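You operate a simulated robot arm through the tools that you are given. There is no shell and no other tool. Be economical: measure what you need, move in short steps, check, and stop when the job is done.

You run a simulated robot arm. Do the job below in one go: nothing can be reset, and whatever is moved stays where it is left.

TASK
Crack the buff cube in the press, then let the load off.
Fine: guard and mint valve shut before pumping; valve open at the end, guard still shut.

The check looks at the end state, three seconds after you hand in, the way a careful person would. Anything else that was tipped, shoved, dropped, spilled or broken makes it a failure.

THE ROBOT
A 7-joint arm with a two-finger parallel gripper, fixed in place. Base frame: the origin is at the foot of the arm, x ahead of it, y to its left, z up; the work surface is at about z = 0. Units: m, degrees, N and s.
With the tool pointing down near the work surface it reaches from about 0.22 to 0.58 m from the base axis. Its first joint turns from -66.0 to 66.0 degrees. Payload 2.5 kg.
Tool frame: the origin (TCP) lies between the finger pads and is the grasp point; the fingertips stand 0.023 m ahead of it; z points along the fingers, y is the line along which they close. Largest opening 0.094 m; finger width 0.038, thickness 0.01; the body of the gripper, 0.054 by 0.096 m, starts 0.039 m behind the TCP.
Orientation is that of the tool frame in the base frame, as [roll, pitch, yaw] about the fixed x, y, z axes, in that order (R = Rz(yaw) Ry(pitch) Rx(roll)). With the fingers straight down and closing along the base's y, the tool's x points along the base's -x, its y along +y and its z along -z.

THE INTERFACE
- The arm moves only by the tool drive_tool. Its argument "steps" is one flat list of numbers, 7 for each row, row after row: the turn, a rotation vector about the base's x, y, z in degrees, then the shift along the base's x, y, z in m, then the gripper command, from -1 (shut) to 1 (fully open), values between in proportion. In form: [wx, wy, wz, x, y, z, fingers, wx, wy, wz, x, y, z, fingers, ...]. A call has 1 to 10 rows; each row shifts and turns the commanded pose from where the row before left it. A row lasts 0.2 s, in which the tool goes at most 0.05 m and 8.6 degrees; a call with a longer step from one row to the next is refused whole, and so is a gripper value outside its range. A pose out of reach is approached as far as the arm can. The call stops where the force on the tool passes 40 N (or 10 N more than at its start, if that is more) or the arm is blocked; 0.2 s more then pass. Each finger travels about 0.108 m/s and halts on what it meets, pressing with about 45 N; the grip force reading is that of the motor and also rises with nothing between the fingers. The clock runs only during rows and for 0.2 s after the last one: add rows that do not move to give the fingers time. It gives the time, the measured TCP pose, the force on the tool (base axes), the opening and the grip force at its end, in the units of the frame above (readings bear some noise).
- Cameras (640 x 400 px; columns grow to the right, rows downward): "scene" is fixed at [0.0659, -0.3937, 0.5376]; the picture's right is [1.00, 0.06, 0.00], its down [0.04, -0.62, -0.78] and it looks along [-0.05, 0.78, -0.62] (base axes); focal length 214 px, centre (320, 200). "wrist" rides on the gripper at [-0.039, 0, -0.044] in the tool frame; the picture's right is [0.00, -1.00, 0.00], its down [0.97, 0.00, -0.24] and it looks along [0.24, 0.00, 0.97] (tool axes); focal length 218 px, centre (320, 200). There is no depth. A picture from a camera that has moved, and an enlarged one, comes with that camera's place and axes in the base frame and with its lens.
- get_image(camera): a new picture of that camera. No time passes.
- close_up(camera, box): a new picture of the part [left, top, right, bottom] of that camera's present view, enlarged. No time passes.
- close_job(): hands the job in; it is judged then, once.

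Work in short steps. Places have to be worked out from the pictures, the camera data and where the tool is seen: move nearer, look again, correct. Check each grasp and each placing, and mend what went wrong. You have 120 turns and 68 pictures in all, those below and enlarged ones among them. Open the gripper and draw the arm clear of the work before you hand the job in, unless the task says otherwise; then end with one line.

The tools are called by a JSON object that holds its "fn" and its "kwargs". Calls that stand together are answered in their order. drive_tool: Moves the arm, as the interface text tells. Its arguments: {"type":"object","properties":{"steps":{"type":"array","items":{"type":"number"}}},"required":["steps"]} The other tools are called the same way: get_image (camera) takes a picture; close_up (camera, box) takes an enlarged picture of a part of a camera's view; close_job () hands the job in.

At the start:

```text
time_s: 0.0
tool_pos: [0.4497, 0.002, 0.3767]
orientation: [-179.9, -0.1, 180.0]
contact_force: [1.1, 0.8, 0.2]
grip_width: 0.094
gripper_force: 0.0
```

scene: 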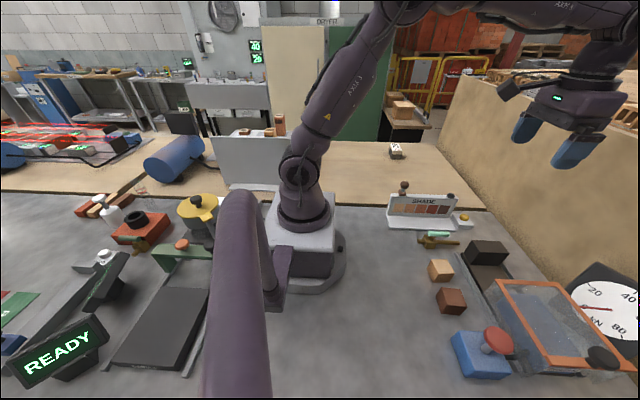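
wrist: 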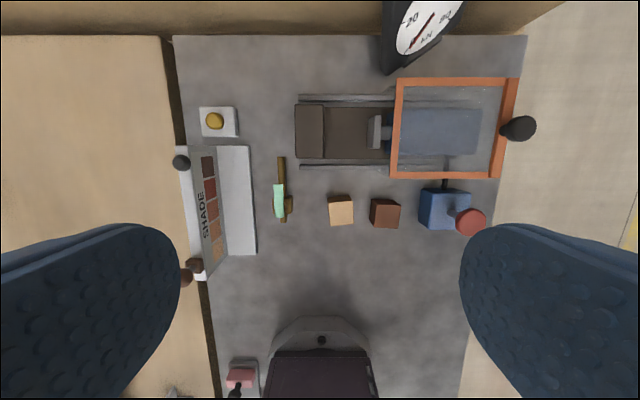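

I'll look closely at the press area and the shade card before I move anything.

{"fn": "close_up", "kwargs": {"camera": "wrist", "box": [280, 60, 540, 240]}}

{"fn": "close_up", "kwargs": {"camera": "wrist", "box": [160, 90, 360, 290]}}

{"fn": "close_up", "kwargs": {"camera": "scene", "box": [380, 170, 640, 400]}}

```text
2.22 times, centred on (410, 150) of wrist
camera zoom: at [0.4891, 0.0006, 0.4207], right [0.0, -1.0, 0.0], down [-0.97, 0.0, 0.24], along [-0.24, 0.0, -0.97], focal length 485 px, centre (120, 311)
```

zoom: 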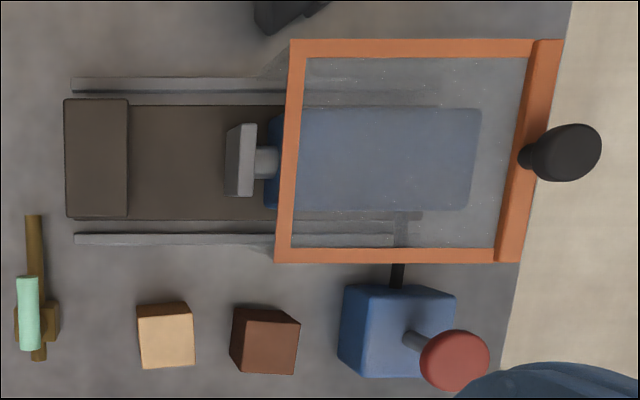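

```text
2.00 times, centred on (260, 190) of wrist
camera zoom: at [0.4891, 0.0006, 0.4207], right [0.0, -1.0, 0.0], down [-0.97, 0.0, 0.24], along [-0.24, 0.0, -0.97], focal length 436 px, centre (440, 220)
```

zoom: 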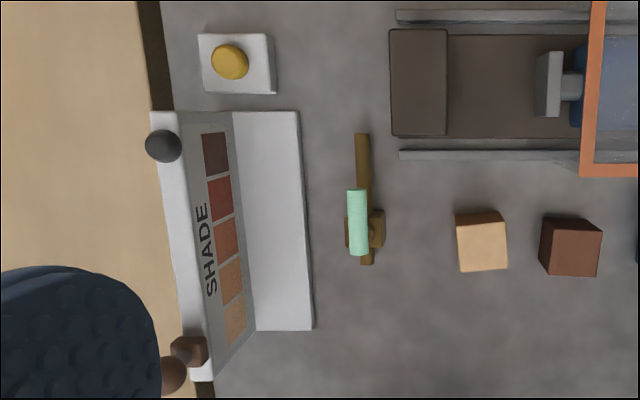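

```text
1.74 times, centred on (510, 285) of scene
camera zoom: at [0.0659, -0.3937, 0.5376], right [1.0, 0.06, 0.0], down [0.04, -0.62, -0.78], along [-0.05, 0.78, -0.62], focal length 373 px, centre (-10, 52)
```

zoom: 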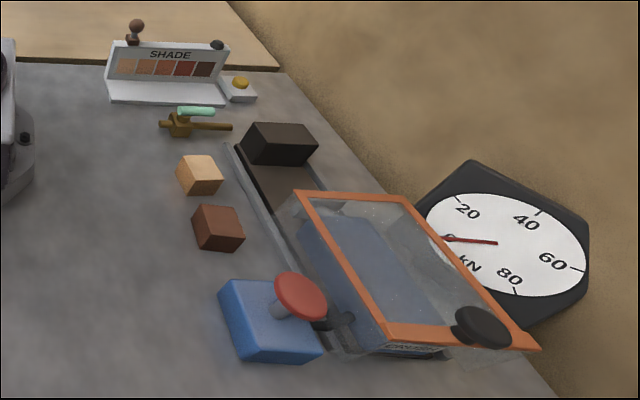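

The buff cube is the light one, at about (0.37, -0.04). The press jaws run along y at x≈0.51, and the valve is near (0.39, 0.075). I'll go lower and look again.

{"fn": "drive_tool", "kwargs": {"steps": [0, 0, 0, -0.0175, 0.005, -0.039, 1, 0, 0, 0, -0.0175, 0.005, -0.039, 1, 0, 0, 0, -0.0175, 0.005, -0.039, 1, 0, 0, 0, -0.0175, 0.005, -0.039, 1, 0, 0, 0, 0, 0, 0, 1]}}

{"fn": "get_image", "kwargs": {"camera": "wrist"}}

```text
time_s: 1.2
tool_pos: [0.3799, 0.022, 0.2201]
orientation: [179.9, 0.0, 180.0]
contact_force: [-0.2, 0.1, 0.1]
grip_width: 0.094
gripper_force: 0.1
```

```text
62 pictures are left
camera wrist: at [0.4181, 0.0211, 0.2651], right [0.0, -1.0, 0.0], down [-0.97, 0.0, 0.24], along [-0.24, 0.0, -0.97], focal length 218 px, centre (320, 200)
```

wrist: 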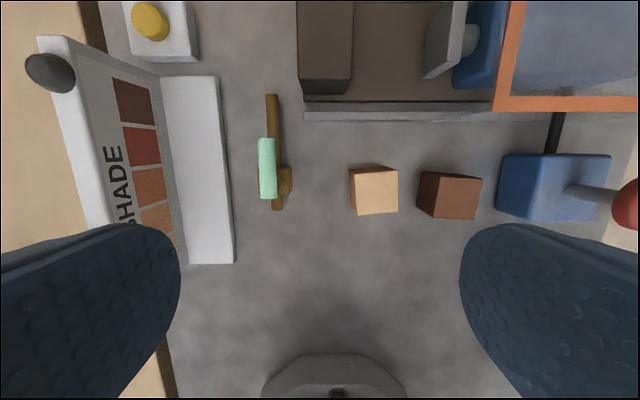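

{"fn": "close_up", "kwargs": {"camera": "wrist", "box": [220, 80, 340, 230]}}

{"fn": "close_up", "kwargs": {"camera": "scene", "box": [400, 210, 480, 260]}}

{"fn": "close_up", "kwargs": {"camera": "wrist", "box": [340, 120, 640, 240]}}

```text
2.67 times, centred on (280, 155) of wrist
camera zoom: at [0.4181, 0.0211, 0.2651], right [0.0, -1.0, 0.0], down [-0.97, 0.0, 0.24], along [-0.24, 0.0, -0.97], focal length 582 px, centre (427, 320)
```

zoom: 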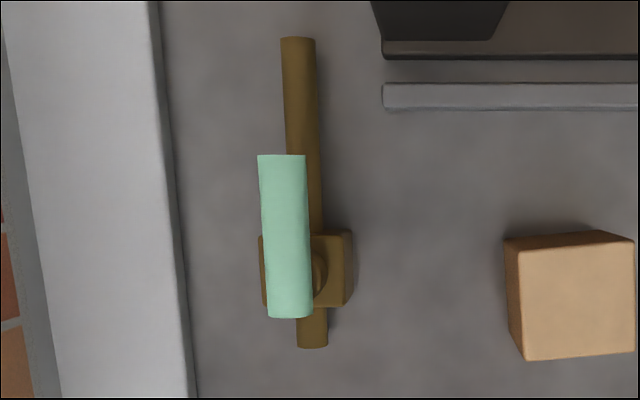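

```text
8.00 times, centred on (440, 235) of scene
camera zoom: at [0.0659, -0.3937, 0.5376], right [1.0, 0.06, 0.0], down [0.04, -0.62, -0.78], along [-0.05, 0.78, -0.62], focal length 1716 px, centre (-640, -80)
```

zoom: 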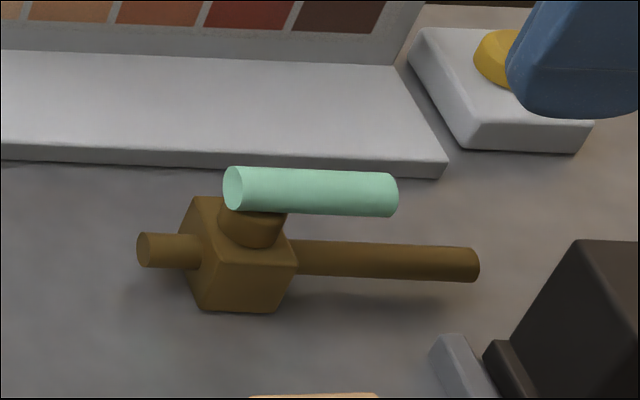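

```text
2.13 times, centred on (490, 180) of wrist
camera zoom: at [0.4181, 0.0211, 0.2651], right [0.0, -1.0, 0.0], down [-0.97, 0.0, 0.24], along [-0.24, 0.0, -0.97], focal length 466 px, centre (-43, 243)
```

zoom: 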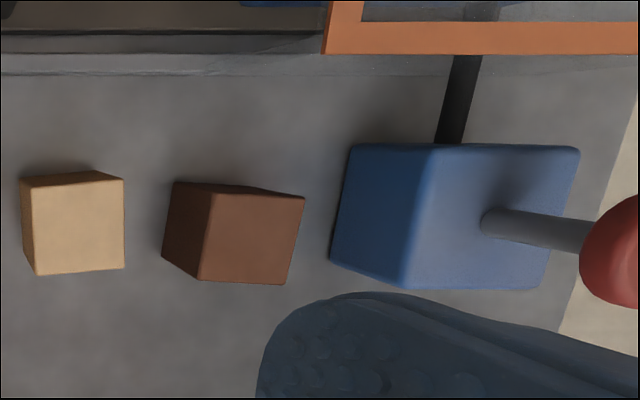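

The valve handle lies along its pipe, so the valve is open; it pivots at the brass body and reaches toward +x. The buff cube is about 44 mm, centred at about (0.372, -0.037). Next I'll look over the press.

{"fn": "drive_tool", "kwargs": {"steps": [0, 0, 0, 0.02, -0.02, 0.01, 1, 0, 0, 0, 0.02, -0.02, 0.01, 1, 0, 0, 0, 0.025, -0.02, 0.01, 1, 0, 0, 0, 0.025, -0.012, 0.01, 1, 0, 0, 0, 0, 0, 0, 1]}}

{"fn": "get_image", "kwargs": {"camera": "wrist"}}

```text
time_s: 2.4
tool_pos: [0.4696, -0.0519, 0.2608]
orientation: [-180.0, 0.0, 180.0]
contact_force: [0.7, -0.2, 0.2]
grip_width: 0.0939
gripper_force: 0.1
```

```text
58 pictures are left
camera wrist: at [0.5086, -0.0513, 0.3053], right [0.0, -1.0, 0.0], down [-0.97, 0.0, 0.24], along [-0.24, 0.0, -0.97], focal length 218 px, centre (320, 200)
```

wrist: 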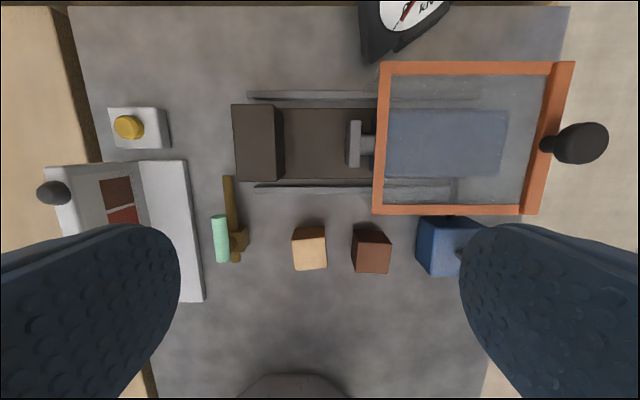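

{"fn": "close_up", "kwargs": {"camera": "wrist", "box": [220, 50, 420, 230]}}

{"fn": "close_up", "kwargs": {"camera": "wrist", "box": [360, 50, 620, 230]}}

{"fn": "close_up", "kwargs": {"camera": "scene", "box": [440, 220, 640, 400]}}

```text
2.22 times, centred on (320, 140) of wrist
camera zoom: at [0.5086, -0.0513, 0.3053], right [0.0, -1.0, 0.0], down [-0.97, 0.0, 0.24], along [-0.24, 0.0, -0.97], focal length 485 px, centre (320, 333)
```

zoom: 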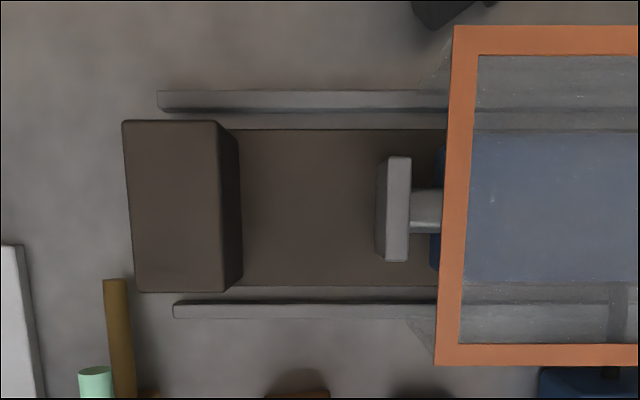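

```text
2.22 times, centred on (490, 140) of wrist
camera zoom: at [0.5086, -0.0513, 0.3053], right [0.0, -1.0, 0.0], down [-0.97, 0.0, 0.24], along [-0.24, 0.0, -0.97], focal length 485 px, centre (-58, 333)
```

zoom: 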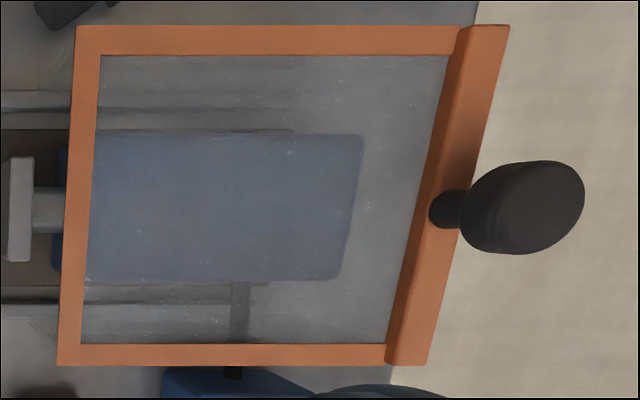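

```text
2.22 times, centred on (540, 310) of scene
camera zoom: at [0.0659, -0.3937, 0.5376], right [1.0, 0.06, 0.0], down [0.04, -0.62, -0.78], along [-0.05, 0.78, -0.62], focal length 477 px, centre (-169, -44)
```

zoom: 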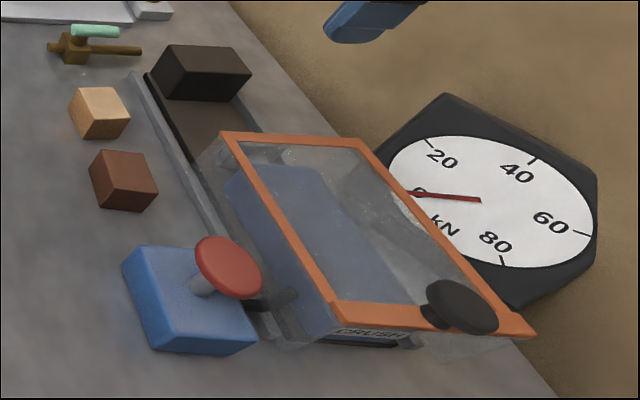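

From two views, the anvil face is at y≈-0.004 with its top at z≈0.075. The ram face is at y≈-0.083, centred on x≈0.511, and the guard top is at z≈0.105 with a knob near (0.51, -0.25). I'll turn the gripper to close along x, so the fingers fit the gap, and hover over the buff cube.

{"fn": "drive_tool", "kwargs": {"steps": [0, 0, -8.5, -0.0098, 0.0015, -0.01, 1, 0, 0, -8.5, -0.0098, 0.0015, -0.01, 1, 0, 0, -8.5, -0.0098, 0.0015, -0.01, 1, 0, 0, -8.5, -0.0098, 0.0015, -0.01, 1, 0, 0, -8.5, -0.0098, 0.0015, -0.01, 1, 0, 0, -8.5, -0.0098, 0.0015, -0.01, 1, 0, 0, -8.5, -0.0098, 0.0015, -0.01, 1, 0, 0, -8.5, -0.0098, 0.0015, -0.01, 1, 0, 0, -8.5, -0.0098, 0.0015, -0.01, 1, 0, 0, -8.5, -0.0098, 0.0015, -0.01, 1]}}

{"fn": "drive_tool", "kwargs": {"steps": [0, 0, -5, 0, 0, 0, 1, 0, 0, 0, 0, 0, 0, 1]}}

{"fn": "get_image", "kwargs": {"camera": "wrist"}}

```text
time_s: 4.6
tool_pos: [0.373, -0.037, 0.1602]
orientation: [-180.0, 0.0, 94.9]
contact_force: [-0.9, 0.1, -0.2]
grip_width: 0.0939
gripper_force: 0.0
```

```text
time_s: 5.2
tool_pos: [0.3723, -0.0359, 0.1604]
orientation: [179.9, 0.0, 89.8]
contact_force: [-0.1, 0.7, 0.6]
grip_width: 0.0939
gripper_force: 0.0
```

```text
54 pictures are left
camera wrist: at [0.3727, -0.076, 0.2051], right [-1.0, 0.0, 0.0], down [0.0, 0.97, 0.24], along [0.0, 0.24, -0.97], focal length 218 px, centre (320, 200)
```

wrist: 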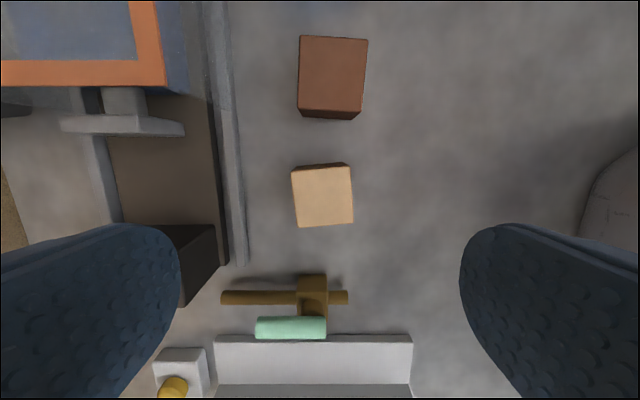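

The buff cube is centred at about (0.370, -0.038) and turned about +6.5°. I'll match that angle, go down to z≈0.030 and close the gripper.

{"fn": "drive_tool", "kwargs": {"steps": [0, 0, 6.5, -0.002, -0.002, -0.02, 1, 0, 0, 0, 0, 0, -0.04, 1, 0, 0, 0, 0, 0, -0.04, 1, 0, 0, 0, 0, 0, -0.03, 1, 0, 0, 0, 0, 0, 0, 0.1, 0, 0, 0, 0, 0, 0, -0.2, 0, 0, 0, 0, 0, 0, -1, 0, 0, 0, 0, 0, 0, -1]}}

```text
time_s: 7.0
tool_pos: [0.3706, -0.0372, 0.0307]
orientation: [-180.0, -0.1, 96.5]
contact_force: [0.8, 0.4, 1.3]
grip_width: 0.0448
gripper_force: 45.3
```

I have the cube, 44.8 mm wide. I'll lift it, square it up and carry it over the gap.

{"fn": "drive_tool", "kwargs": {"steps": [0, 0, 0, 0, 0, 0.04, -1, 0, 0, 0, 0, 0, 0.045, -1, 0, 0, -6.5, 0, 0, 0.045, -1, 0, 0, 0, 0.04, -0.002, 0, -1, 0, 0, 0, 0.04, 0, 0, -1, 0, 0, 0, 0.04, 0, 0, -1, 0, 0, 0, 0.02, 0, 0, -1, 0, 0, 0, 0, 0, 0, -1]}}

{"fn": "get_image", "kwargs": {"camera": "wrist"}}

{"fn": "close_up", "kwargs": {"camera": "scene", "box": [440, 180, 640, 360]}}

```text
time_s: 8.8
tool_pos: [0.51, -0.0395, 0.1587]
orientation: [-180.0, -0.1, 90.1]
contact_force: [-0.4, -0.1, -0.1]
grip_width: 0.0
gripper_force: 42.4
```

```text
53 pictures are left
camera wrist: at [0.5093, -0.0796, 0.2036], right [-1.0, 0.0, 0.0], down [0.0, 0.97, 0.24], along [0.0, 0.24, -0.97], focal length 218 px, centre (320, 200)
```

wrist: 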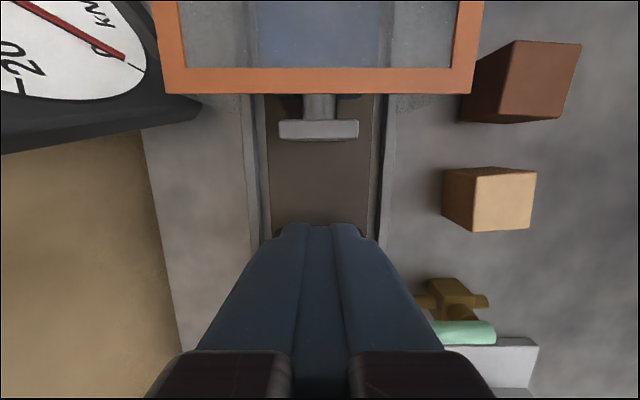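

```text
2.22 times, centred on (540, 270) of scene
camera zoom: at [0.066, -0.3937, 0.5376], right [1.0, 0.06, 0.0], down [0.04, -0.62, -0.78], along [-0.05, 0.78, -0.62], focal length 477 px, centre (-169, 44)
```

zoom: 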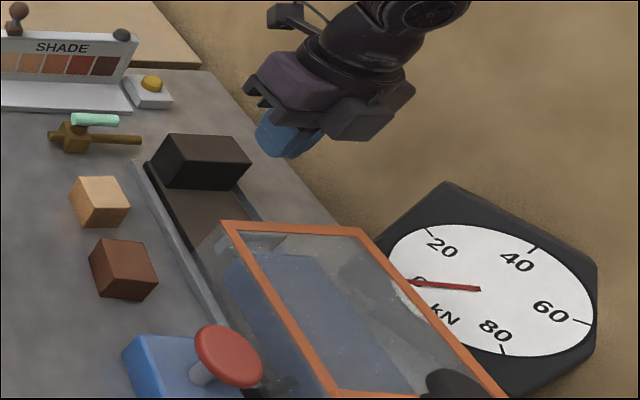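

The cube slipped out and is still standing where it was. I'll go back with the gripper open and look before I grip lower and lift slowly.

{"fn": "drive_tool", "kwargs": {"steps": [0, 0, 0, -0.04, 0, 0, 0.5, 0, 0, 0, -0.04, 0, 0, 1, 0, 0, 0, -0.04, 0, 0, 1, 0, 0, 0, -0.019, 0, 0, 1, 0, 0, 0, 0, 0, 0, 1]}}

{"fn": "close_up", "kwargs": {"camera": "wrist", "box": [240, 120, 400, 280]}}

```text
time_s: 10.0
tool_pos: [0.3697, -0.0396, 0.1585]
orientation: [180.0, -0.1, 90.0]
contact_force: [-0.5, -0.4, 0.3]
grip_width: 0.0939
gripper_force: 0.1
```

```text
2.50 times, centred on (320, 200) of wrist
camera zoom: at [0.3704, -0.0804, 0.2034], right [-1.0, 0.0, 0.0], down [0.0, 0.97, 0.24], along [0.0, 0.24, -0.97], focal length 546 px, centre (320, 200)
```

zoom: 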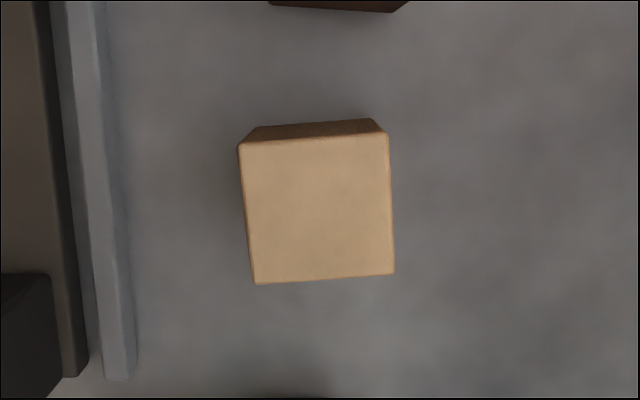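

The cube hardly moved: centre about (0.371, -0.039), turned about 4°. I'll grip lower, at z≈0.026, with longer to settle, then try a small lift.

{"fn": "drive_tool", "kwargs": {"steps": [0, 0, 4, 0.001, 0.001, -0.03, 1, 0, 0, 0, 0, 0, -0.04, 1, 0, 0, 0, 0, 0, -0.04, 1, 0, 0, 0, 0, 0, -0.0225, 1, 0, 0, 0, 0, 0, 0, 0, 0, 0, 0, 0, 0, 0, -1, 0, 0, 0, 0, 0, 0, -1, 0, 0, 0, 0, 0, 0, -1, 0, 0, 0, 0, 0, 0, -1]}}

{"fn": "drive_tool", "kwargs": {"steps": [0, 0, 0, 0, 0, 0.01, -1, 0, 0, 0, 0, 0, 0.01, -1]}}

```text
time_s: 12.0
tool_pos: [0.3735, -0.0384, 0.0273]
orientation: [-180.0, -0.1, 94.0]
contact_force: [-0.1, 0.1, -0.3]
grip_width: 0.0448
gripper_force: 45.1
```

```text
time_s: 12.6
tool_pos: [0.3717, -0.0392, 0.0475]
orientation: [-179.9, 0.0, 94.0]
contact_force: [0.1, 0.7, -0.4]
grip_width: 0.0445
gripper_force: 45.1
```

{"fn": "drive_tool", "kwargs": {"steps": [0, 0, 0, 0, 0, 0.015, -1, 0, 0, 0, 0, 0, 0.015, -1]}}

{"fn": "close_up", "kwargs": {"camera": "scene", "box": [380, 190, 540, 320]}}

```text
time_s: 13.2
tool_pos: [0.3713, -0.0378, 0.0777]
orientation: [-180.0, 0.1, 94.0]
contact_force: [-0.2, -0.4, -1.2]
grip_width: 0.0448
gripper_force: 45.2
```

```text
3.08 times, centred on (460, 255) of scene
camera zoom: at [0.066, -0.3937, 0.5376], right [1.0, 0.06, 0.0], down [0.04, -0.62, -0.78], along [-0.05, 0.78, -0.62], focal length 660 px, centre (-111, 31)
```

zoom: 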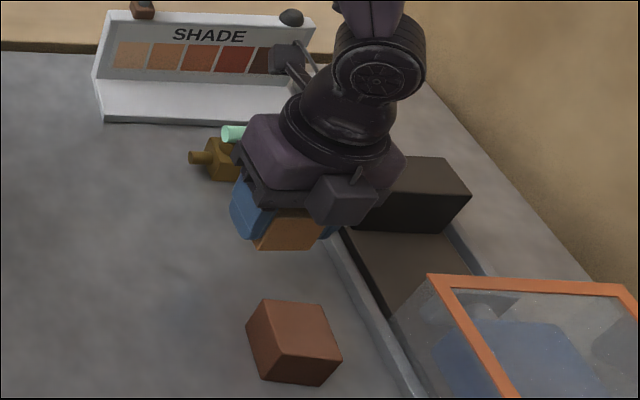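

It's holding. I'll keep lifting and moving gently.

{"fn": "drive_tool", "kwargs": {"steps": [0, 0, 0, 0, 0, 0.015, -1, 0, 0, 0, 0, 0, 0.015, -1, 0, 0, -2, 0, 0, 0.015, -1, 0, 0, -2, 0, 0, 0.015, -1, 0, 0, 0, 0.015, 0, 0, -1, 0, 0, 0, 0.02, 0, 0, -1, 0, 0, 0, 0.02, 0, 0, -1, 0, 0, 0, 0.02, 0, 0, -1]}}

{"fn": "drive_tool", "kwargs": {"steps": [0, 0, 0, 0.02, 0.002, 0, -1, 0, 0, 0, 0.02, 0.002, 0, -1, 0, 0, 0, 0.015, 0.001, 0, -1, 0, 0, 0, 0.01, 0, 0, -1, 0, 0, 0, 0, 0, 0, -1]}}

{"fn": "get_image", "kwargs": {"camera": "wrist"}}

{"fn": "close_up", "kwargs": {"camera": "scene", "box": [440, 180, 640, 360]}}

```text
time_s: 15.0
tool_pos: [0.4469, -0.0396, 0.1357]
orientation: [-179.9, 0.1, 90.0]
contact_force: [-0.6, -0.4, -1.3]
grip_width: 0.0445
gripper_force: 45.1
```

```text
time_s: 16.2
tool_pos: [0.51, -0.0329, 0.1386]
orientation: [180.0, 0.0, 90.0]
contact_force: [-0.7, 0.4, -1.0]
grip_width: 0.0445
gripper_force: 44.8
```

```text
49 pictures are left
camera wrist: at [0.5109, -0.0721, 0.1819], right [-1.0, 0.0, 0.0], down [0.0, 0.97, 0.24], along [0.0, 0.24, -0.97], focal length 218 px, centre (320, 200)
```

wrist: 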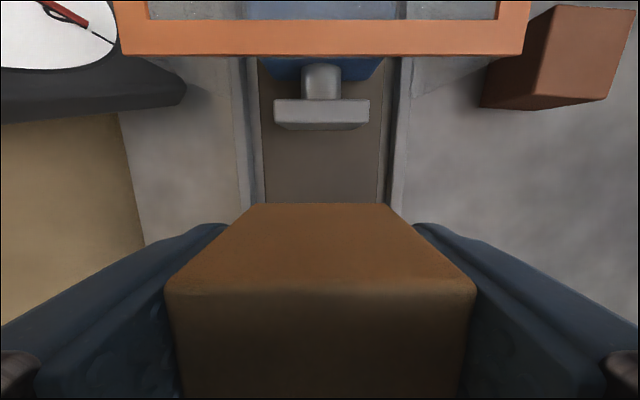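

```text
2.22 times, centred on (540, 270) of scene
camera zoom: at [0.066, -0.3937, 0.5376], right [1.0, 0.06, 0.0], down [0.04, -0.62, -0.78], along [-0.05, 0.78, -0.62], focal length 477 px, centre (-169, 44)
```

zoom: 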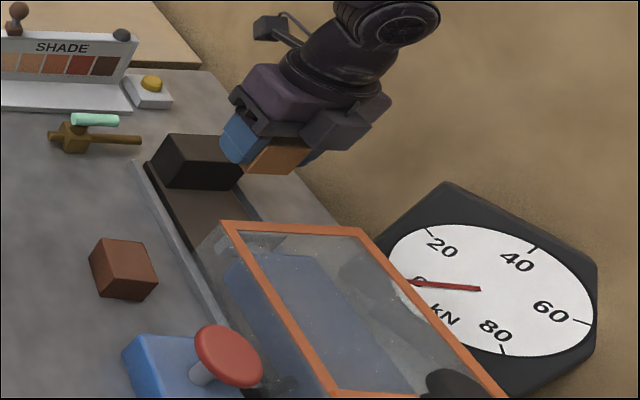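

The ram is centred at x≈0.5105. I'll shift the cube to y≈-0.039 and lower it to just above the bed.

{"fn": "drive_tool", "kwargs": {"steps": [0, 0, 0, 0, -0.006, 0, -1, 0, 0, 0, 0, 0, -0.02, -1, 0, 0, 0, 0, 0, -0.02, -1, 0, 0, 0, 0, 0, -0.02, -1, 0, 0, 0, 0, 0, -0.02, -1, 0, 0, 0, 0, 0, -0.01, -1, 0, 0, 0, 0, 0, 0, -1]}}

{"fn": "get_image", "kwargs": {"camera": "wrist"}}

{"fn": "close_up", "kwargs": {"camera": "scene", "box": [460, 210, 580, 310]}}

```text
time_s: 17.8
tool_pos: [0.512, -0.0402, 0.0483]
orientation: [-179.9, 0.0, 90.0]
contact_force: [-0.3, -1.0, -0.2]
grip_width: 0.045
gripper_force: 45.0
```

```text
47 pictures are left
camera wrist: at [0.512, -0.0794, 0.0921], right [-1.0, 0.0, 0.0], down [0.0, 0.97, 0.24], along [0.0, 0.24, -0.97], focal length 218 px, centre (320, 200)
```

wrist: 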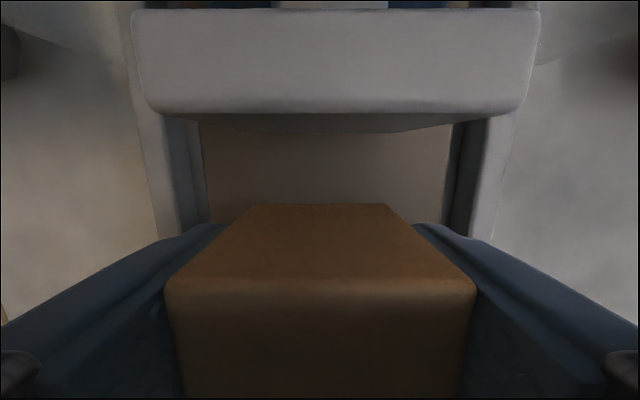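

```text
4.00 times, centred on (520, 260) of scene
camera zoom: at [0.0659, -0.3937, 0.5376], right [1.0, 0.06, 0.0], down [0.04, -0.62, -0.78], along [-0.05, 0.78, -0.62], focal length 858 px, centre (-480, -40)
```

zoom: 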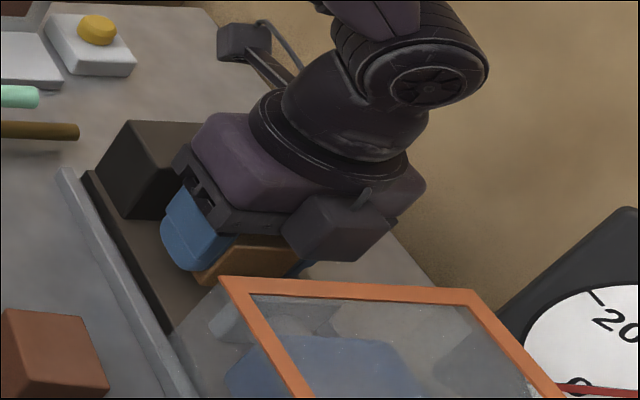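

It's clear all around. I'll lower it in small steps until it touches the bed.

{"fn": "drive_tool", "kwargs": {"steps": [0, 0, 0, 0, 0, -0.004, -1, 0, 0, 0, 0, 0, -0.003, -1, 0, 0, 0, 0, 0, 0, -1]}}

{"fn": "drive_tool", "kwargs": {"steps": [0, 0, 0, 0, 0, -0.003, -1, 0, 0, 0, 0, 0, 0, -1]}}

```text
time_s: 18.6
tool_pos: [0.5124, -0.0403, 0.0406]
orientation: [180.0, 0.0, 90.0]
contact_force: [-0.1, -0.1, -1.9]
grip_width: 0.0448
gripper_force: 44.8
```

```text
time_s: 19.2
tool_pos: [0.5132, -0.0407, 0.0394]
orientation: [-180.0, 0.0, 90.1]
contact_force: [-8.1, 1.0, 17.1]
grip_width: 0.0446
gripper_force: 45.4
```

Contact at z≈0.0395, so the bed is at about 0.012. I'll open partway to keep clear of the rails, then rise.

{"fn": "drive_tool", "kwargs": {"steps": [0, 0, 0, 0, 0, 0.0015, 0.0, 0, 0, 0, 0, 0, 0, 0.25, 0, 0, 0, 0, 0, 0, 0.25, 0, 0, 0, 0, 0, 0.02, 0.25, 0, 0, 0, 0, 0, 0.03, 0.25, 0, 0, 0, 0, 0, 0.04, 0.25, 0, 0, 0, 0, 0, 0.04, 0.25, 0, 0, 0, 0, 0, 0, 0.25]}}

{"fn": "get_image", "kwargs": {"camera": "wrist"}}

{"fn": "close_up", "kwargs": {"camera": "scene", "box": [440, 210, 640, 390]}}

```text
time_s: 21.0
tool_pos: [0.5114, -0.0409, 0.1709]
orientation: [-179.9, 0.0, 90.0]
contact_force: [-0.8, -0.4, 0.3]
grip_width: 0.0591
gripper_force: 0.1
```

```text
45 pictures are left
camera wrist: at [0.511, -0.0805, 0.2146], right [-1.0, 0.0, 0.0], down [0.0, 0.97, 0.24], along [0.0, 0.24, -0.97], focal length 218 px, centre (320, 200)
```

wrist: 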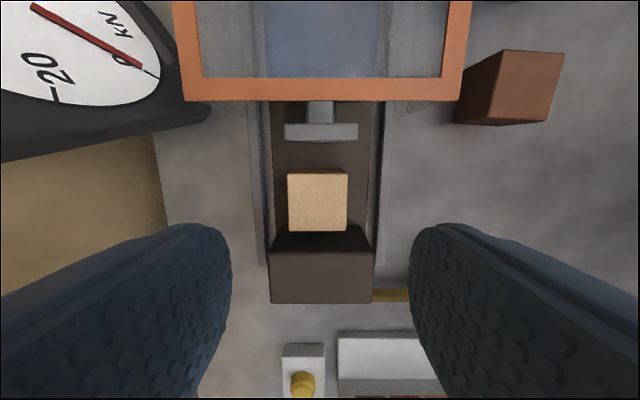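

```text
2.22 times, centred on (540, 300) of scene
camera zoom: at [0.0659, -0.3937, 0.5376], right [1.0, 0.06, 0.0], down [0.04, -0.62, -0.78], along [-0.05, 0.78, -0.62], focal length 477 px, centre (-169, -22)
```

zoom: 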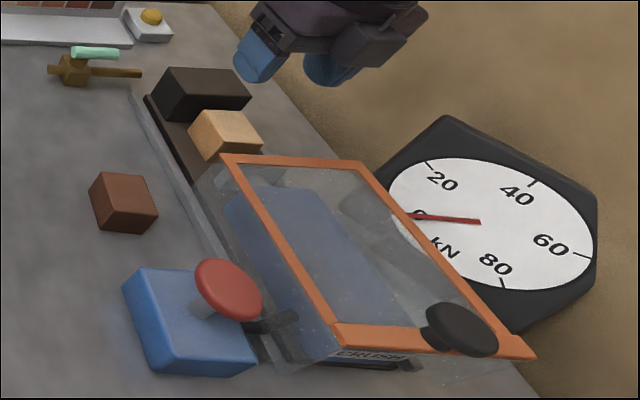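

The cube sits squarely in the gap. Next is the valve: the pivot is at about (0.376, 0.073) with the handle at z≈0.052. I'll move above the handle and turn back to closing along y.

{"fn": "drive_tool", "kwargs": {"steps": [0, 0, 8.2, -0.009, 0.0104, 0, 0.25, 0, 0, 8.2, -0.009, 0.0104, 0, 0.25, 0, 0, 8.2, -0.009, 0.0104, 0, 0.25, 0, 0, 8.2, -0.009, 0.0104, 0, 0.25, 0, 0, 8.2, -0.009, 0.0104, 0, 0.25, 0, 0, 8.2, -0.009, 0.0104, 0, 0.25, 0, 0, 8.2, -0.009, 0.0104, 0, 0.25, 0, 0, 8.2, -0.009, 0.0104, 0, 0.25, 0, 0, 8.2, -0.009, 0.0104, 0, 0.25, 0, 0, 8.2, -0.009, 0.0104, 0, 0.25]}}

{"fn": "drive_tool", "kwargs": {"steps": [0, 0, 8, -0.008, 0.01, 0, 0.25, 0, 0, 0, 0, 0, 0, 0.25]}}

{"fn": "get_image", "kwargs": {"camera": "wrist"}}

```text
time_s: 23.2
tool_pos: [0.4222, 0.0642, 0.1692]
orientation: [180.0, 0.1, 172.2]
contact_force: [0.4, 0.0, 0.0]
grip_width: 0.0589
gripper_force: 0.2
```

```text
time_s: 23.8
tool_pos: [0.4138, 0.0748, 0.1695]
orientation: [180.0, 0.0, -179.9]
contact_force: [-0.7, 0.7, 0.5]
grip_width: 0.0591
gripper_force: 0.2
```

```text
43 pictures are left
camera wrist: at [0.4532, 0.0739, 0.2138], right [0.0, -1.0, 0.0], down [-0.97, 0.0, 0.24], along [-0.24, 0.0, -0.97], focal length 218 px, centre (320, 200)
```

wrist: 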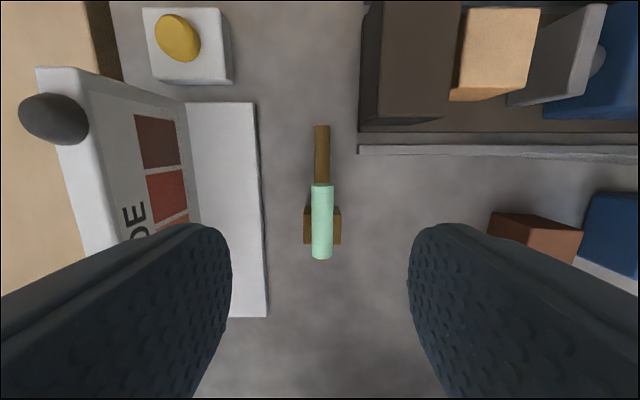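

The handle runs x≈0.365–0.426 at y≈0.0725. I'll come down around it with the fingers apart, then narrow them to a loose cage.

{"fn": "drive_tool", "kwargs": {"steps": [0, 0, 0, 0, -0.002, -0.035, 0.2, 0, 0, 0, 0, 0, -0.035, 0.0, 0, 0, 0, 0, 0, -0.03, 0.0, 0, 0, 0, 0, 0, -0.007, -0.2, 0, 0, 0, 0, 0, 0, -0.45, 0, 0, 0, 0, 0, 0, -0.5, 0, 0, 0, 0, 0, 0, -0.5]}}

{"fn": "get_image", "kwargs": {"camera": "wrist"}}

{"fn": "close_up", "kwargs": {"camera": "scene", "box": [390, 190, 490, 270]}}

```text
time_s: 25.4
tool_pos: [0.4121, 0.0721, 0.0637]
orientation: [-180.0, 0.0, -179.9]
contact_force: [0.3, 0.3, 0.2]
grip_width: 0.0237
gripper_force: 0.1
```

```text
42 pictures are left
camera wrist: at [0.452, 0.0717, 0.1071], right [0.0, -1.0, 0.0], down [-0.97, 0.0, 0.24], along [-0.24, 0.0, -0.97], focal length 218 px, centre (320, 200)
```

wrist: 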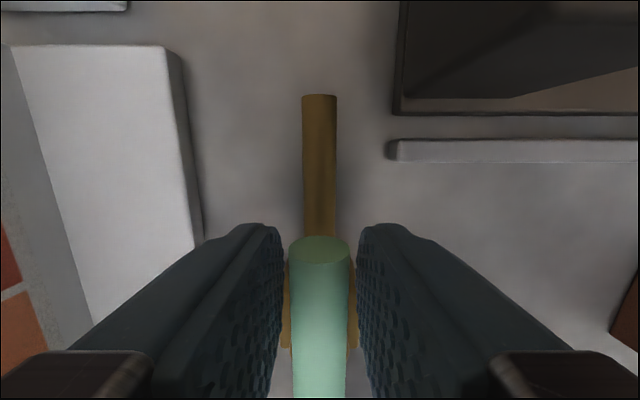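

```text
5.00 times, centred on (440, 230) of scene
camera zoom: at [0.0659, -0.3937, 0.5376], right [1.0, 0.06, 0.0], down [0.04, -0.62, -0.78], along [-0.05, 0.78, -0.62], focal length 1072 px, centre (-280, 50)
```

zoom: 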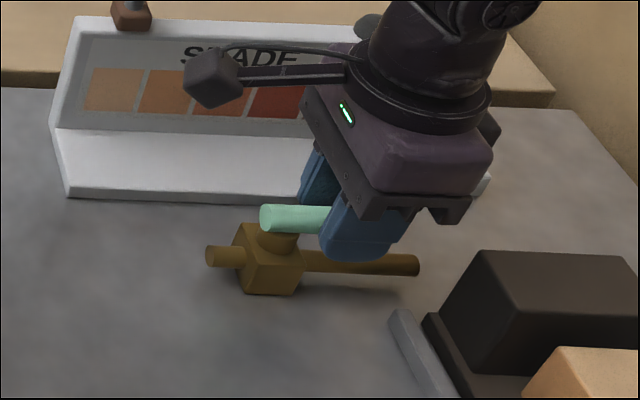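

The cage is good. I'll try swinging the handle clockwise, toward -y, through a small arc to see whether it turns freely.

{"fn": "drive_tool", "kwargs": {"steps": [0, 0, -8.5, -0.0004, -0.0053, 0, -0.5, 0, 0, -8.5, -0.0012, -0.0052, 0, -0.5, 0, 0, 0, 0, 0, 0, -0.5]}}

{"fn": "get_image", "kwargs": {"camera": "wrist"}}

```text
time_s: 26.2
tool_pos: [0.4127, 0.062, 0.0617]
orientation: [179.9, 0.0, 163.0]
contact_force: [0.4, 0.1, 0.2]
grip_width: 0.0238
gripper_force: 0.1
```

```text
40 pictures are left
camera wrist: at [0.4493, 0.0503, 0.1069], right [-0.29, -0.96, 0.0], down [-0.93, 0.29, 0.24], along [-0.23, 0.07, -0.97], focal length 218 px, centre (320, 200)
```

wrist: 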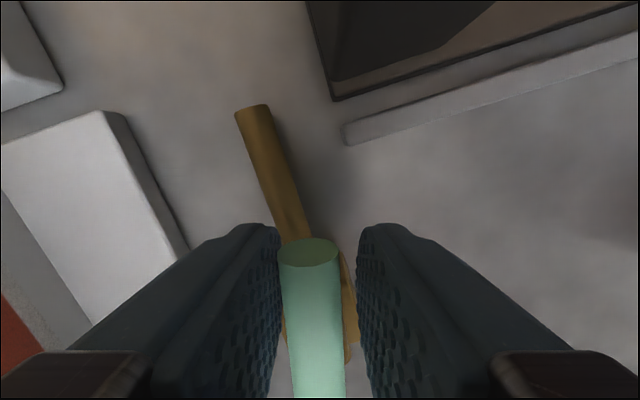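

It turns with no resistance. I'll carry on around the arc to about 90°.

{"fn": "drive_tool", "kwargs": {"steps": [0, 0, -8.5, -0.0019, -0.005, 0, -0.5, 0, 0, -8.5, -0.0027, -0.0046, 0, -0.5, 0, 0, -8.5, -0.0033, -0.0042, 0, -0.5, 0, 0, -8.5, -0.0038, -0.0037, 0, -0.5, 0, 0, -8.5, -0.0044, -0.003, 0, -0.5, 0, 0, -8.5, -0.0048, -0.0024, 0, -0.5, 0, 0, -8.5, -0.0051, -0.0016, 0, -0.5, 0, 0, -8.5, -0.0053, -0.0009, 0, -0.5, 0, 0, 0, 0, 0, 0, -0.5]}}

{"fn": "get_image", "kwargs": {"camera": "wrist"}}

{"fn": "close_up", "kwargs": {"camera": "scene", "box": [390, 190, 490, 270]}}

```text
time_s: 28.2
tool_pos: [0.3808, 0.0357, 0.0625]
orientation: [-179.9, 0.0, 95.0]
contact_force: [0.4, 0.2, 0.4]
grip_width: 0.0234
gripper_force: 0.1
```

```text
39 pictures are left
camera wrist: at [0.3846, -0.0036, 0.1074], right [-1.0, -0.08, 0.0], down [-0.08, 0.97, 0.24], along [-0.02, 0.24, -0.97], focal length 218 px, centre (320, 200)
```

wrist: 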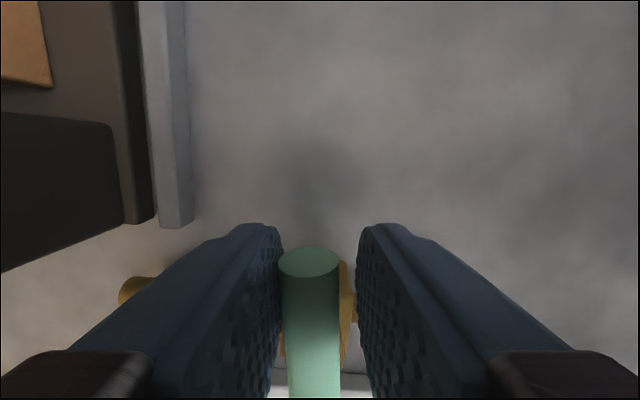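

```text
5.00 times, centred on (440, 230) of scene
camera zoom: at [0.0659, -0.3937, 0.5376], right [1.0, 0.06, 0.0], down [0.04, -0.62, -0.78], along [-0.05, 0.78, -0.62], focal length 1072 px, centre (-280, 50)
```

zoom: 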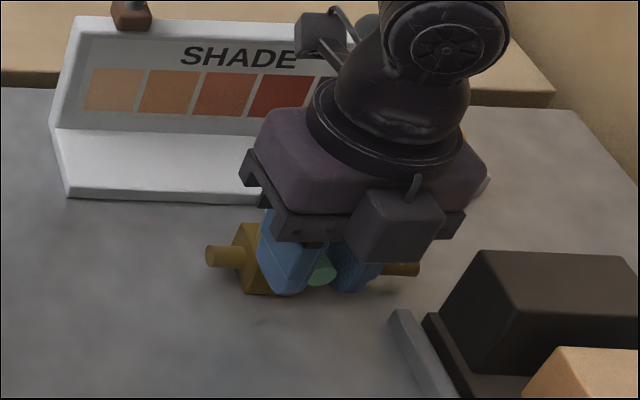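

It's at about 85°. I'll go a little further to feel for the stop.

{"fn": "drive_tool", "kwargs": {"steps": [0, 0, -5, -0.0035, -0.0001, 0, -0.5, 0, 0, -3, -0.003, 0.0001, 0, -0.5, 0, 0, 0, 0, 0, 0, -0.5]}}

{"fn": "get_image", "kwargs": {"camera": "wrist"}}

```text
time_s: 29.0
tool_pos: [0.3759, 0.0368, 0.0616]
orientation: [-180.0, 0.0, 87.0]
contact_force: [5.7, 0.9, -0.2]
grip_width: 0.0263
gripper_force: 2.9
```

```text
37 pictures are left
camera wrist: at [0.3735, -0.003, 0.1073], right [-1.0, 0.05, 0.0], down [0.05, 0.97, 0.24], along [0.01, 0.24, -0.97], focal length 218 px, centre (320, 200)
```

wrist: 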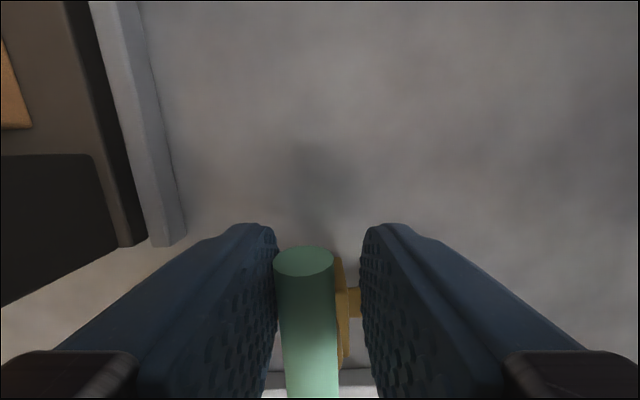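

The handle has met its stop. I'll open a little, back out and look from above.

{"fn": "drive_tool", "kwargs": {"steps": [0, 0, 0, 0.003, 0, 0, -0.2, 0, 0, 0, 0, 0, 0.0, -0.1, 0, 0, 0, 0, 0, 0.04, 0, 0, 0, 0, 0, 0, 0.045, 0, 0, 0, 0, 0, 0, 0.045, 0, 0, 0, 0, 0, -0.02, 0, 0, 0, 0, 0, 0, 0, 0, 0]}}

{"fn": "get_image", "kwargs": {"camera": "wrist"}}

{"fn": "close_up", "kwargs": {"camera": "scene", "box": [390, 190, 490, 270]}}

```text
time_s: 30.6
tool_pos: [0.3774, 0.0157, 0.1928]
orientation: [179.9, 0.1, 87.0]
contact_force: [0.4, 0.5, 0.0]
grip_width: 0.0469
gripper_force: 0.0
```

```text
36 pictures are left
camera wrist: at [0.3756, -0.0249, 0.2378], right [-1.0, 0.05, 0.0], down [0.05, 0.97, 0.24], along [0.01, 0.24, -0.97], focal length 218 px, centre (320, 200)
```

wrist: 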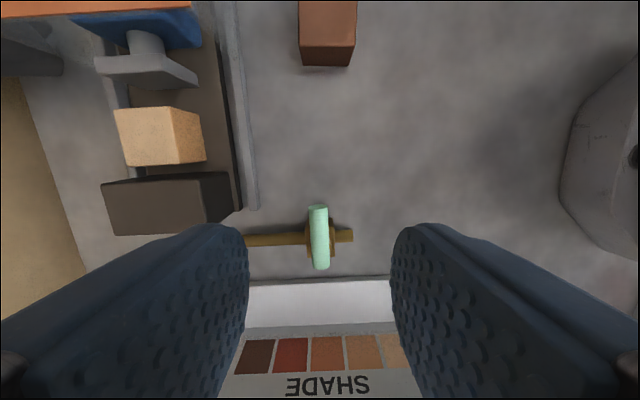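

```text
5.00 times, centred on (440, 230) of scene
camera zoom: at [0.0659, -0.3937, 0.5376], right [1.0, 0.06, 0.0], down [0.04, -0.62, -0.78], along [-0.05, 0.78, -0.62], focal length 1072 px, centre (-280, 50)
```

zoom: 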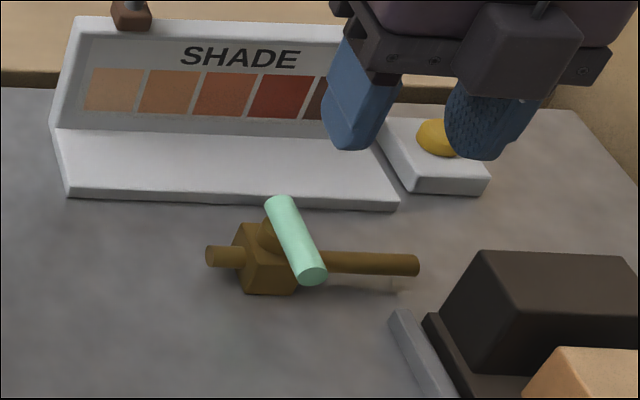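

The handle is now square across the pipe, so the valve is shut. Next is the guard: I'll go high toward the knob, turning back to closing along y.

{"fn": "drive_tool", "kwargs": {"steps": [0, 0, 8.5, 0.0085, -0.0196, 0.007, 0, 0, 0, 8.5, 0.0085, -0.0196, 0.007, 0, 0, 0, 8.5, 0.0085, -0.0196, 0.007, 0, 0, 0, 8.5, 0.0085, -0.0196, 0.007, 0, 0, 0, 8.5, 0.0085, -0.0196, 0.007, 0, 0, 0, 8.5, 0.0085, -0.0196, 0.007, 0, 0, 0, 8.5, 0.0085, -0.0196, 0.007, 0, 0, 0, 8.5, 0.0085, -0.0196, 0.007, 0, 0, 0, 8.5, 0.0085, -0.0196, 0.007, 0, 0, 0, 8.5, 0.0085, -0.0196, 0.007, 0]}}

{"fn": "drive_tool", "kwargs": {"steps": [0, 0, 8, 0.005, -0.02, 0, 0.2, 0, 0, 0, 0, 0, 0, 0.2]}}

{"fn": "get_image", "kwargs": {"camera": "wrist"}}

```text
time_s: 32.8
tool_pos: [0.4636, -0.1805, 0.2639]
orientation: [179.9, 0.0, 172.1]
contact_force: [-0.1, -0.1, 0.2]
grip_width: 0.0471
gripper_force: 0.0
```

```text
time_s: 33.4
tool_pos: [0.4677, -0.1998, 0.2628]
orientation: [-180.0, 0.0, -179.8]
contact_force: [-0.2, 1.3, -0.5]
grip_width: 0.0563
gripper_force: 0.0
```

```text
34 pictures are left
camera wrist: at [0.5069, -0.201, 0.3073], right [0.0, -1.0, 0.0], down [-0.97, 0.0, 0.24], along [-0.24, 0.0, -0.97], focal length 218 px, centre (320, 200)
```

wrist: 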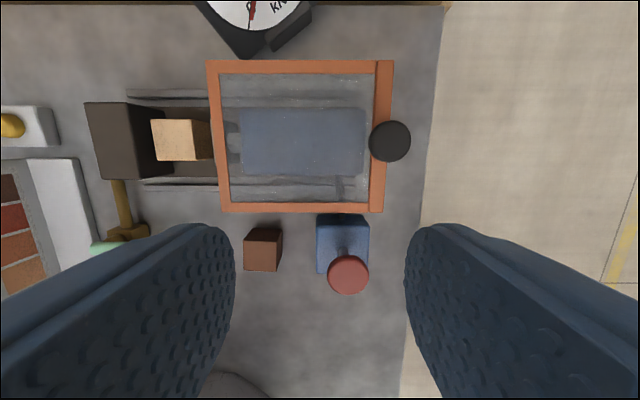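

The knob top is at about (0.511, -0.256, 0.13) and some 32 mm across. I'll open wider and come down over it to z≈0.145.

{"fn": "drive_tool", "kwargs": {"steps": [0, 0, 0, 0.022, -0.028, 0, 0.5, 0, 0, 0, 0.021, -0.028, 0, 0.5, 0, 0, 0, 0, 0, -0.04, 0.5, 0, 0, 0, 0, 0, -0.04, 0.5, 0, 0, 0, 0, 0, -0.035, 0.5, 0, 0, 0, 0, 0, 0, 0.5]}}

{"fn": "get_image", "kwargs": {"camera": "wrist"}}

{"fn": "close_up", "kwargs": {"camera": "scene", "box": [500, 240, 640, 400]}}

```text
time_s: 34.8
tool_pos: [0.5115, -0.2573, 0.1472]
orientation: [180.0, 0.0, -180.0]
contact_force: [0.9, -0.5, 0.3]
grip_width: 0.0707
gripper_force: 0.2
```

```text
33 pictures are left
camera wrist: at [0.5494, -0.2581, 0.191], right [0.0, -1.0, 0.0], down [-0.97, 0.0, 0.24], along [-0.24, 0.0, -0.97], focal length 218 px, centre (320, 200)
```

wrist: 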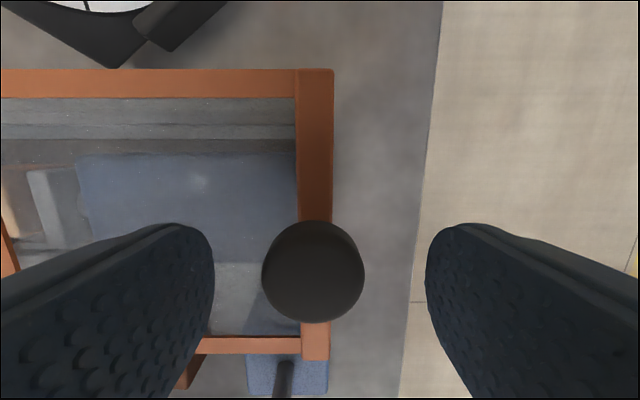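

```text
2.50 times, centred on (570, 320) of scene
camera zoom: at [0.0659, -0.3937, 0.5376], right [1.0, 0.06, 0.0], down [0.04, -0.62, -0.78], along [-0.05, 0.78, -0.62], focal length 536 px, centre (-305, -100)
```

zoom: 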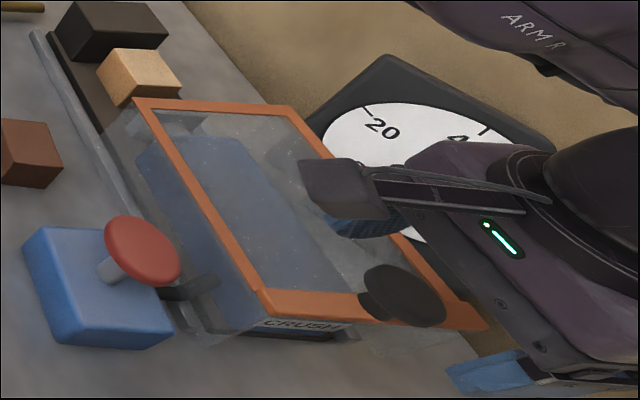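

I'm centred on the knob. I'll lower 10 mm, narrow the fingers around it and slide the guard toward +y in short steps.

{"fn": "drive_tool", "kwargs": {"steps": [0, 0, 0, 0, 0, -0.006, 0.5, 0, 0, 0, 0, 0, -0.004, 0.2, 0, 0, 0, 0, 0, 0, -0.15, 0, 0, 0, 0, 0, 0, -0.2, 0, 0, 0, 0, 0, 0, -0.2, 0, 0, 0, 0, 0.01, 0, -0.2, 0, 0, 0, 0, 0.01, 0, -0.2, 0, 0, 0, 0, 0.01, 0, -0.2, 0, 0, 0, 0, 0, 0, -0.2]}}

{"fn": "get_image", "kwargs": {"camera": "wrist"}}

```text
time_s: 36.8
tool_pos: [0.5104, -0.2253, 0.1371]
orientation: [179.9, 0.0, 179.9]
contact_force: [-0.6, 0.9, 0.3]
grip_width: 0.0377
gripper_force: 0.4
```

```text
31 pictures are left
camera wrist: at [0.5484, -0.2262, 0.1817], right [0.0, -1.0, 0.0], down [-0.97, 0.0, 0.24], along [-0.24, 0.0, -0.97], focal length 218 px, centre (320, 200)
```

wrist: 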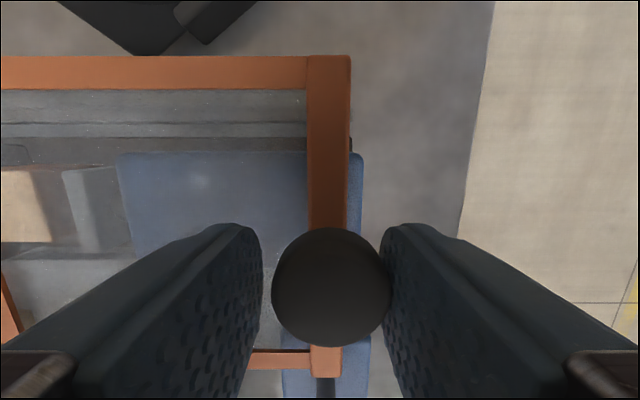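

The guard slides freely. I'll keep going in steps until it meets a stop.

{"fn": "drive_tool", "kwargs": {"steps": [0, 0, 0, 0, 0.012, 0, -0.2, 0, 0, 0, 0, 0.012, 0, -0.2, 0, 0, 0, 0, 0.012, 0, -0.2, 0, 0, 0, 0, 0.01, 0, -0.2, 0, 0, 0, 0, 0.008, 0, -0.2, 0, 0, 0, 0, 0, 0, -0.2]}}

{"fn": "close_up", "kwargs": {"camera": "scene", "box": [440, 210, 640, 390]}}

```text
time_s: 38.2
tool_pos: [0.5091, -0.172, 0.1368]
orientation: [179.9, 0.0, -180.0]
contact_force: [0.6, -1.0, 0.8]
grip_width: 0.0377
gripper_force: 0.4
```

```text
2.22 times, centred on (540, 300) of scene
camera zoom: at [0.0659, -0.3937, 0.5376], right [1.0, 0.06, 0.0], down [0.04, -0.62, -0.78], along [-0.05, 0.78, -0.62], focal length 477 px, centre (-169, -22)
```

zoom: 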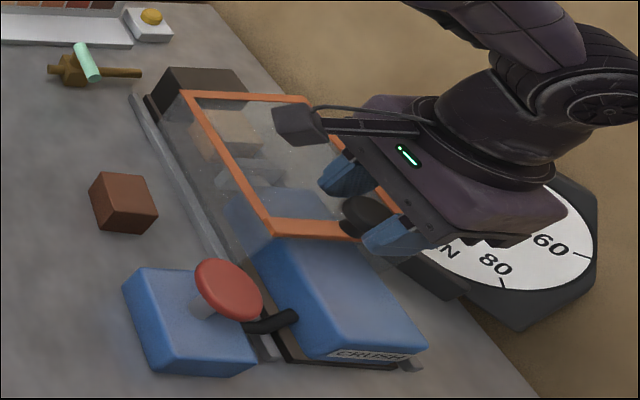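

The guard front is almost over the anvil. I'll carry on gently to the stop.

{"fn": "drive_tool", "kwargs": {"steps": [0, 0, 0, 0, 0.008, 0, -0.2, 0, 0, 0, 0, 0.008, 0, -0.2, 0, 0, 0, 0, 0.006, 0, -0.2, 0, 0, 0, 0, 0, 0, -0.2]}}

{"fn": "drive_tool", "kwargs": {"steps": [0, 0, 0, 0, 0.006, 0, -0.2, 0, 0, 0, 0, 0.006, 0, -0.2, 0, 0, 0, 0, 0, 0, -0.2]}}

{"fn": "close_up", "kwargs": {"camera": "scene", "box": [440, 210, 640, 390]}}

```text
time_s: 39.2
tool_pos: [0.5099, -0.1507, 0.1368]
orientation: [180.0, 0.1, -179.9]
contact_force: [1.3, -0.1, 0.0]
grip_width: 0.038
gripper_force: 0.0
```

```text
time_s: 40.0
tool_pos: [0.5095, -0.1371, 0.1385]
orientation: [-180.0, 0.0, 180.0]
contact_force: [0.3, -0.3, -0.9]
grip_width: 0.0379
gripper_force: 0.5
```

```text
2.22 times, centred on (540, 300) of scene
camera zoom: at [0.0659, -0.3937, 0.5376], right [1.0, 0.06, 0.0], down [0.04, -0.62, -0.78], along [-0.05, 0.78, -0.62], focal length 477 px, centre (-169, -22)
```

zoom: 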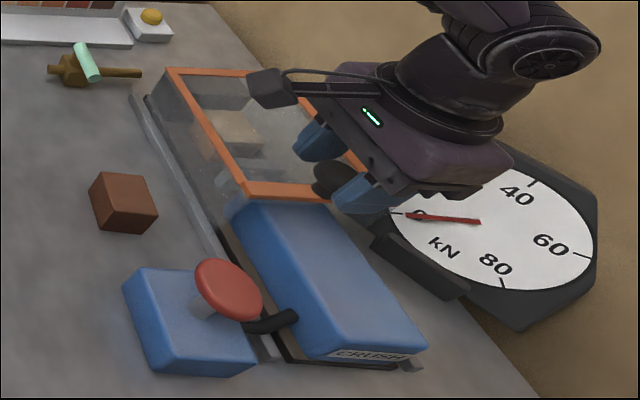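

No stop yet. I'll continue in 4 mm steps and watch the force.

{"fn": "drive_tool", "kwargs": {"steps": [0, 0, 0, 0, 0.004, 0, -0.2, 0, 0, 0, 0, 0.004, 0, -0.2, 0, 0, 0, 0, 0, 0, -0.2]}}

{"fn": "drive_tool", "kwargs": {"steps": [0, 0, 0, 0, 0.004, 0, -0.2, 0, 0, 0, 0, 0, 0, -0.2]}}

{"fn": "get_image", "kwargs": {"camera": "wrist"}}

```text
time_s: 40.8
tool_pos: [0.5117, -0.13, 0.1375]
orientation: [179.9, 0.1, 180.0]
contact_force: [-0.2, 0.1, -0.2]
grip_width: 0.0378
gripper_force: 0.1
```

```text
time_s: 41.4
tool_pos: [0.5108, -0.1259, 0.1376]
orientation: [-179.9, 0.0, 180.0]
contact_force: [-0.4, 0.4, 0.4]
grip_width: 0.0376
gripper_force: 0.1
```

```text
28 pictures are left
camera wrist: at [0.5498, -0.1258, 0.1821], right [0.0, -1.0, 0.0], down [-0.97, 0.0, 0.24], along [-0.24, 0.0, -0.97], focal length 218 px, centre (320, 200)
```

wrist: 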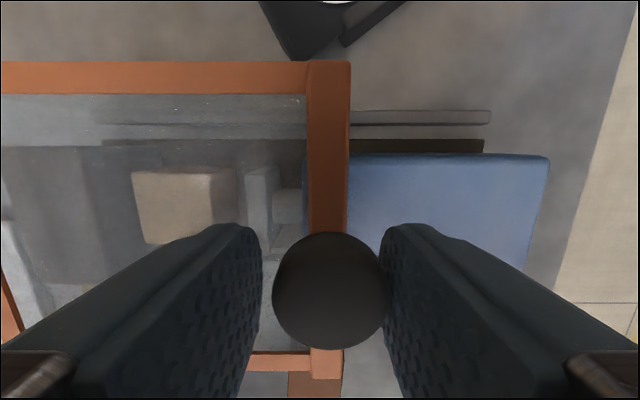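

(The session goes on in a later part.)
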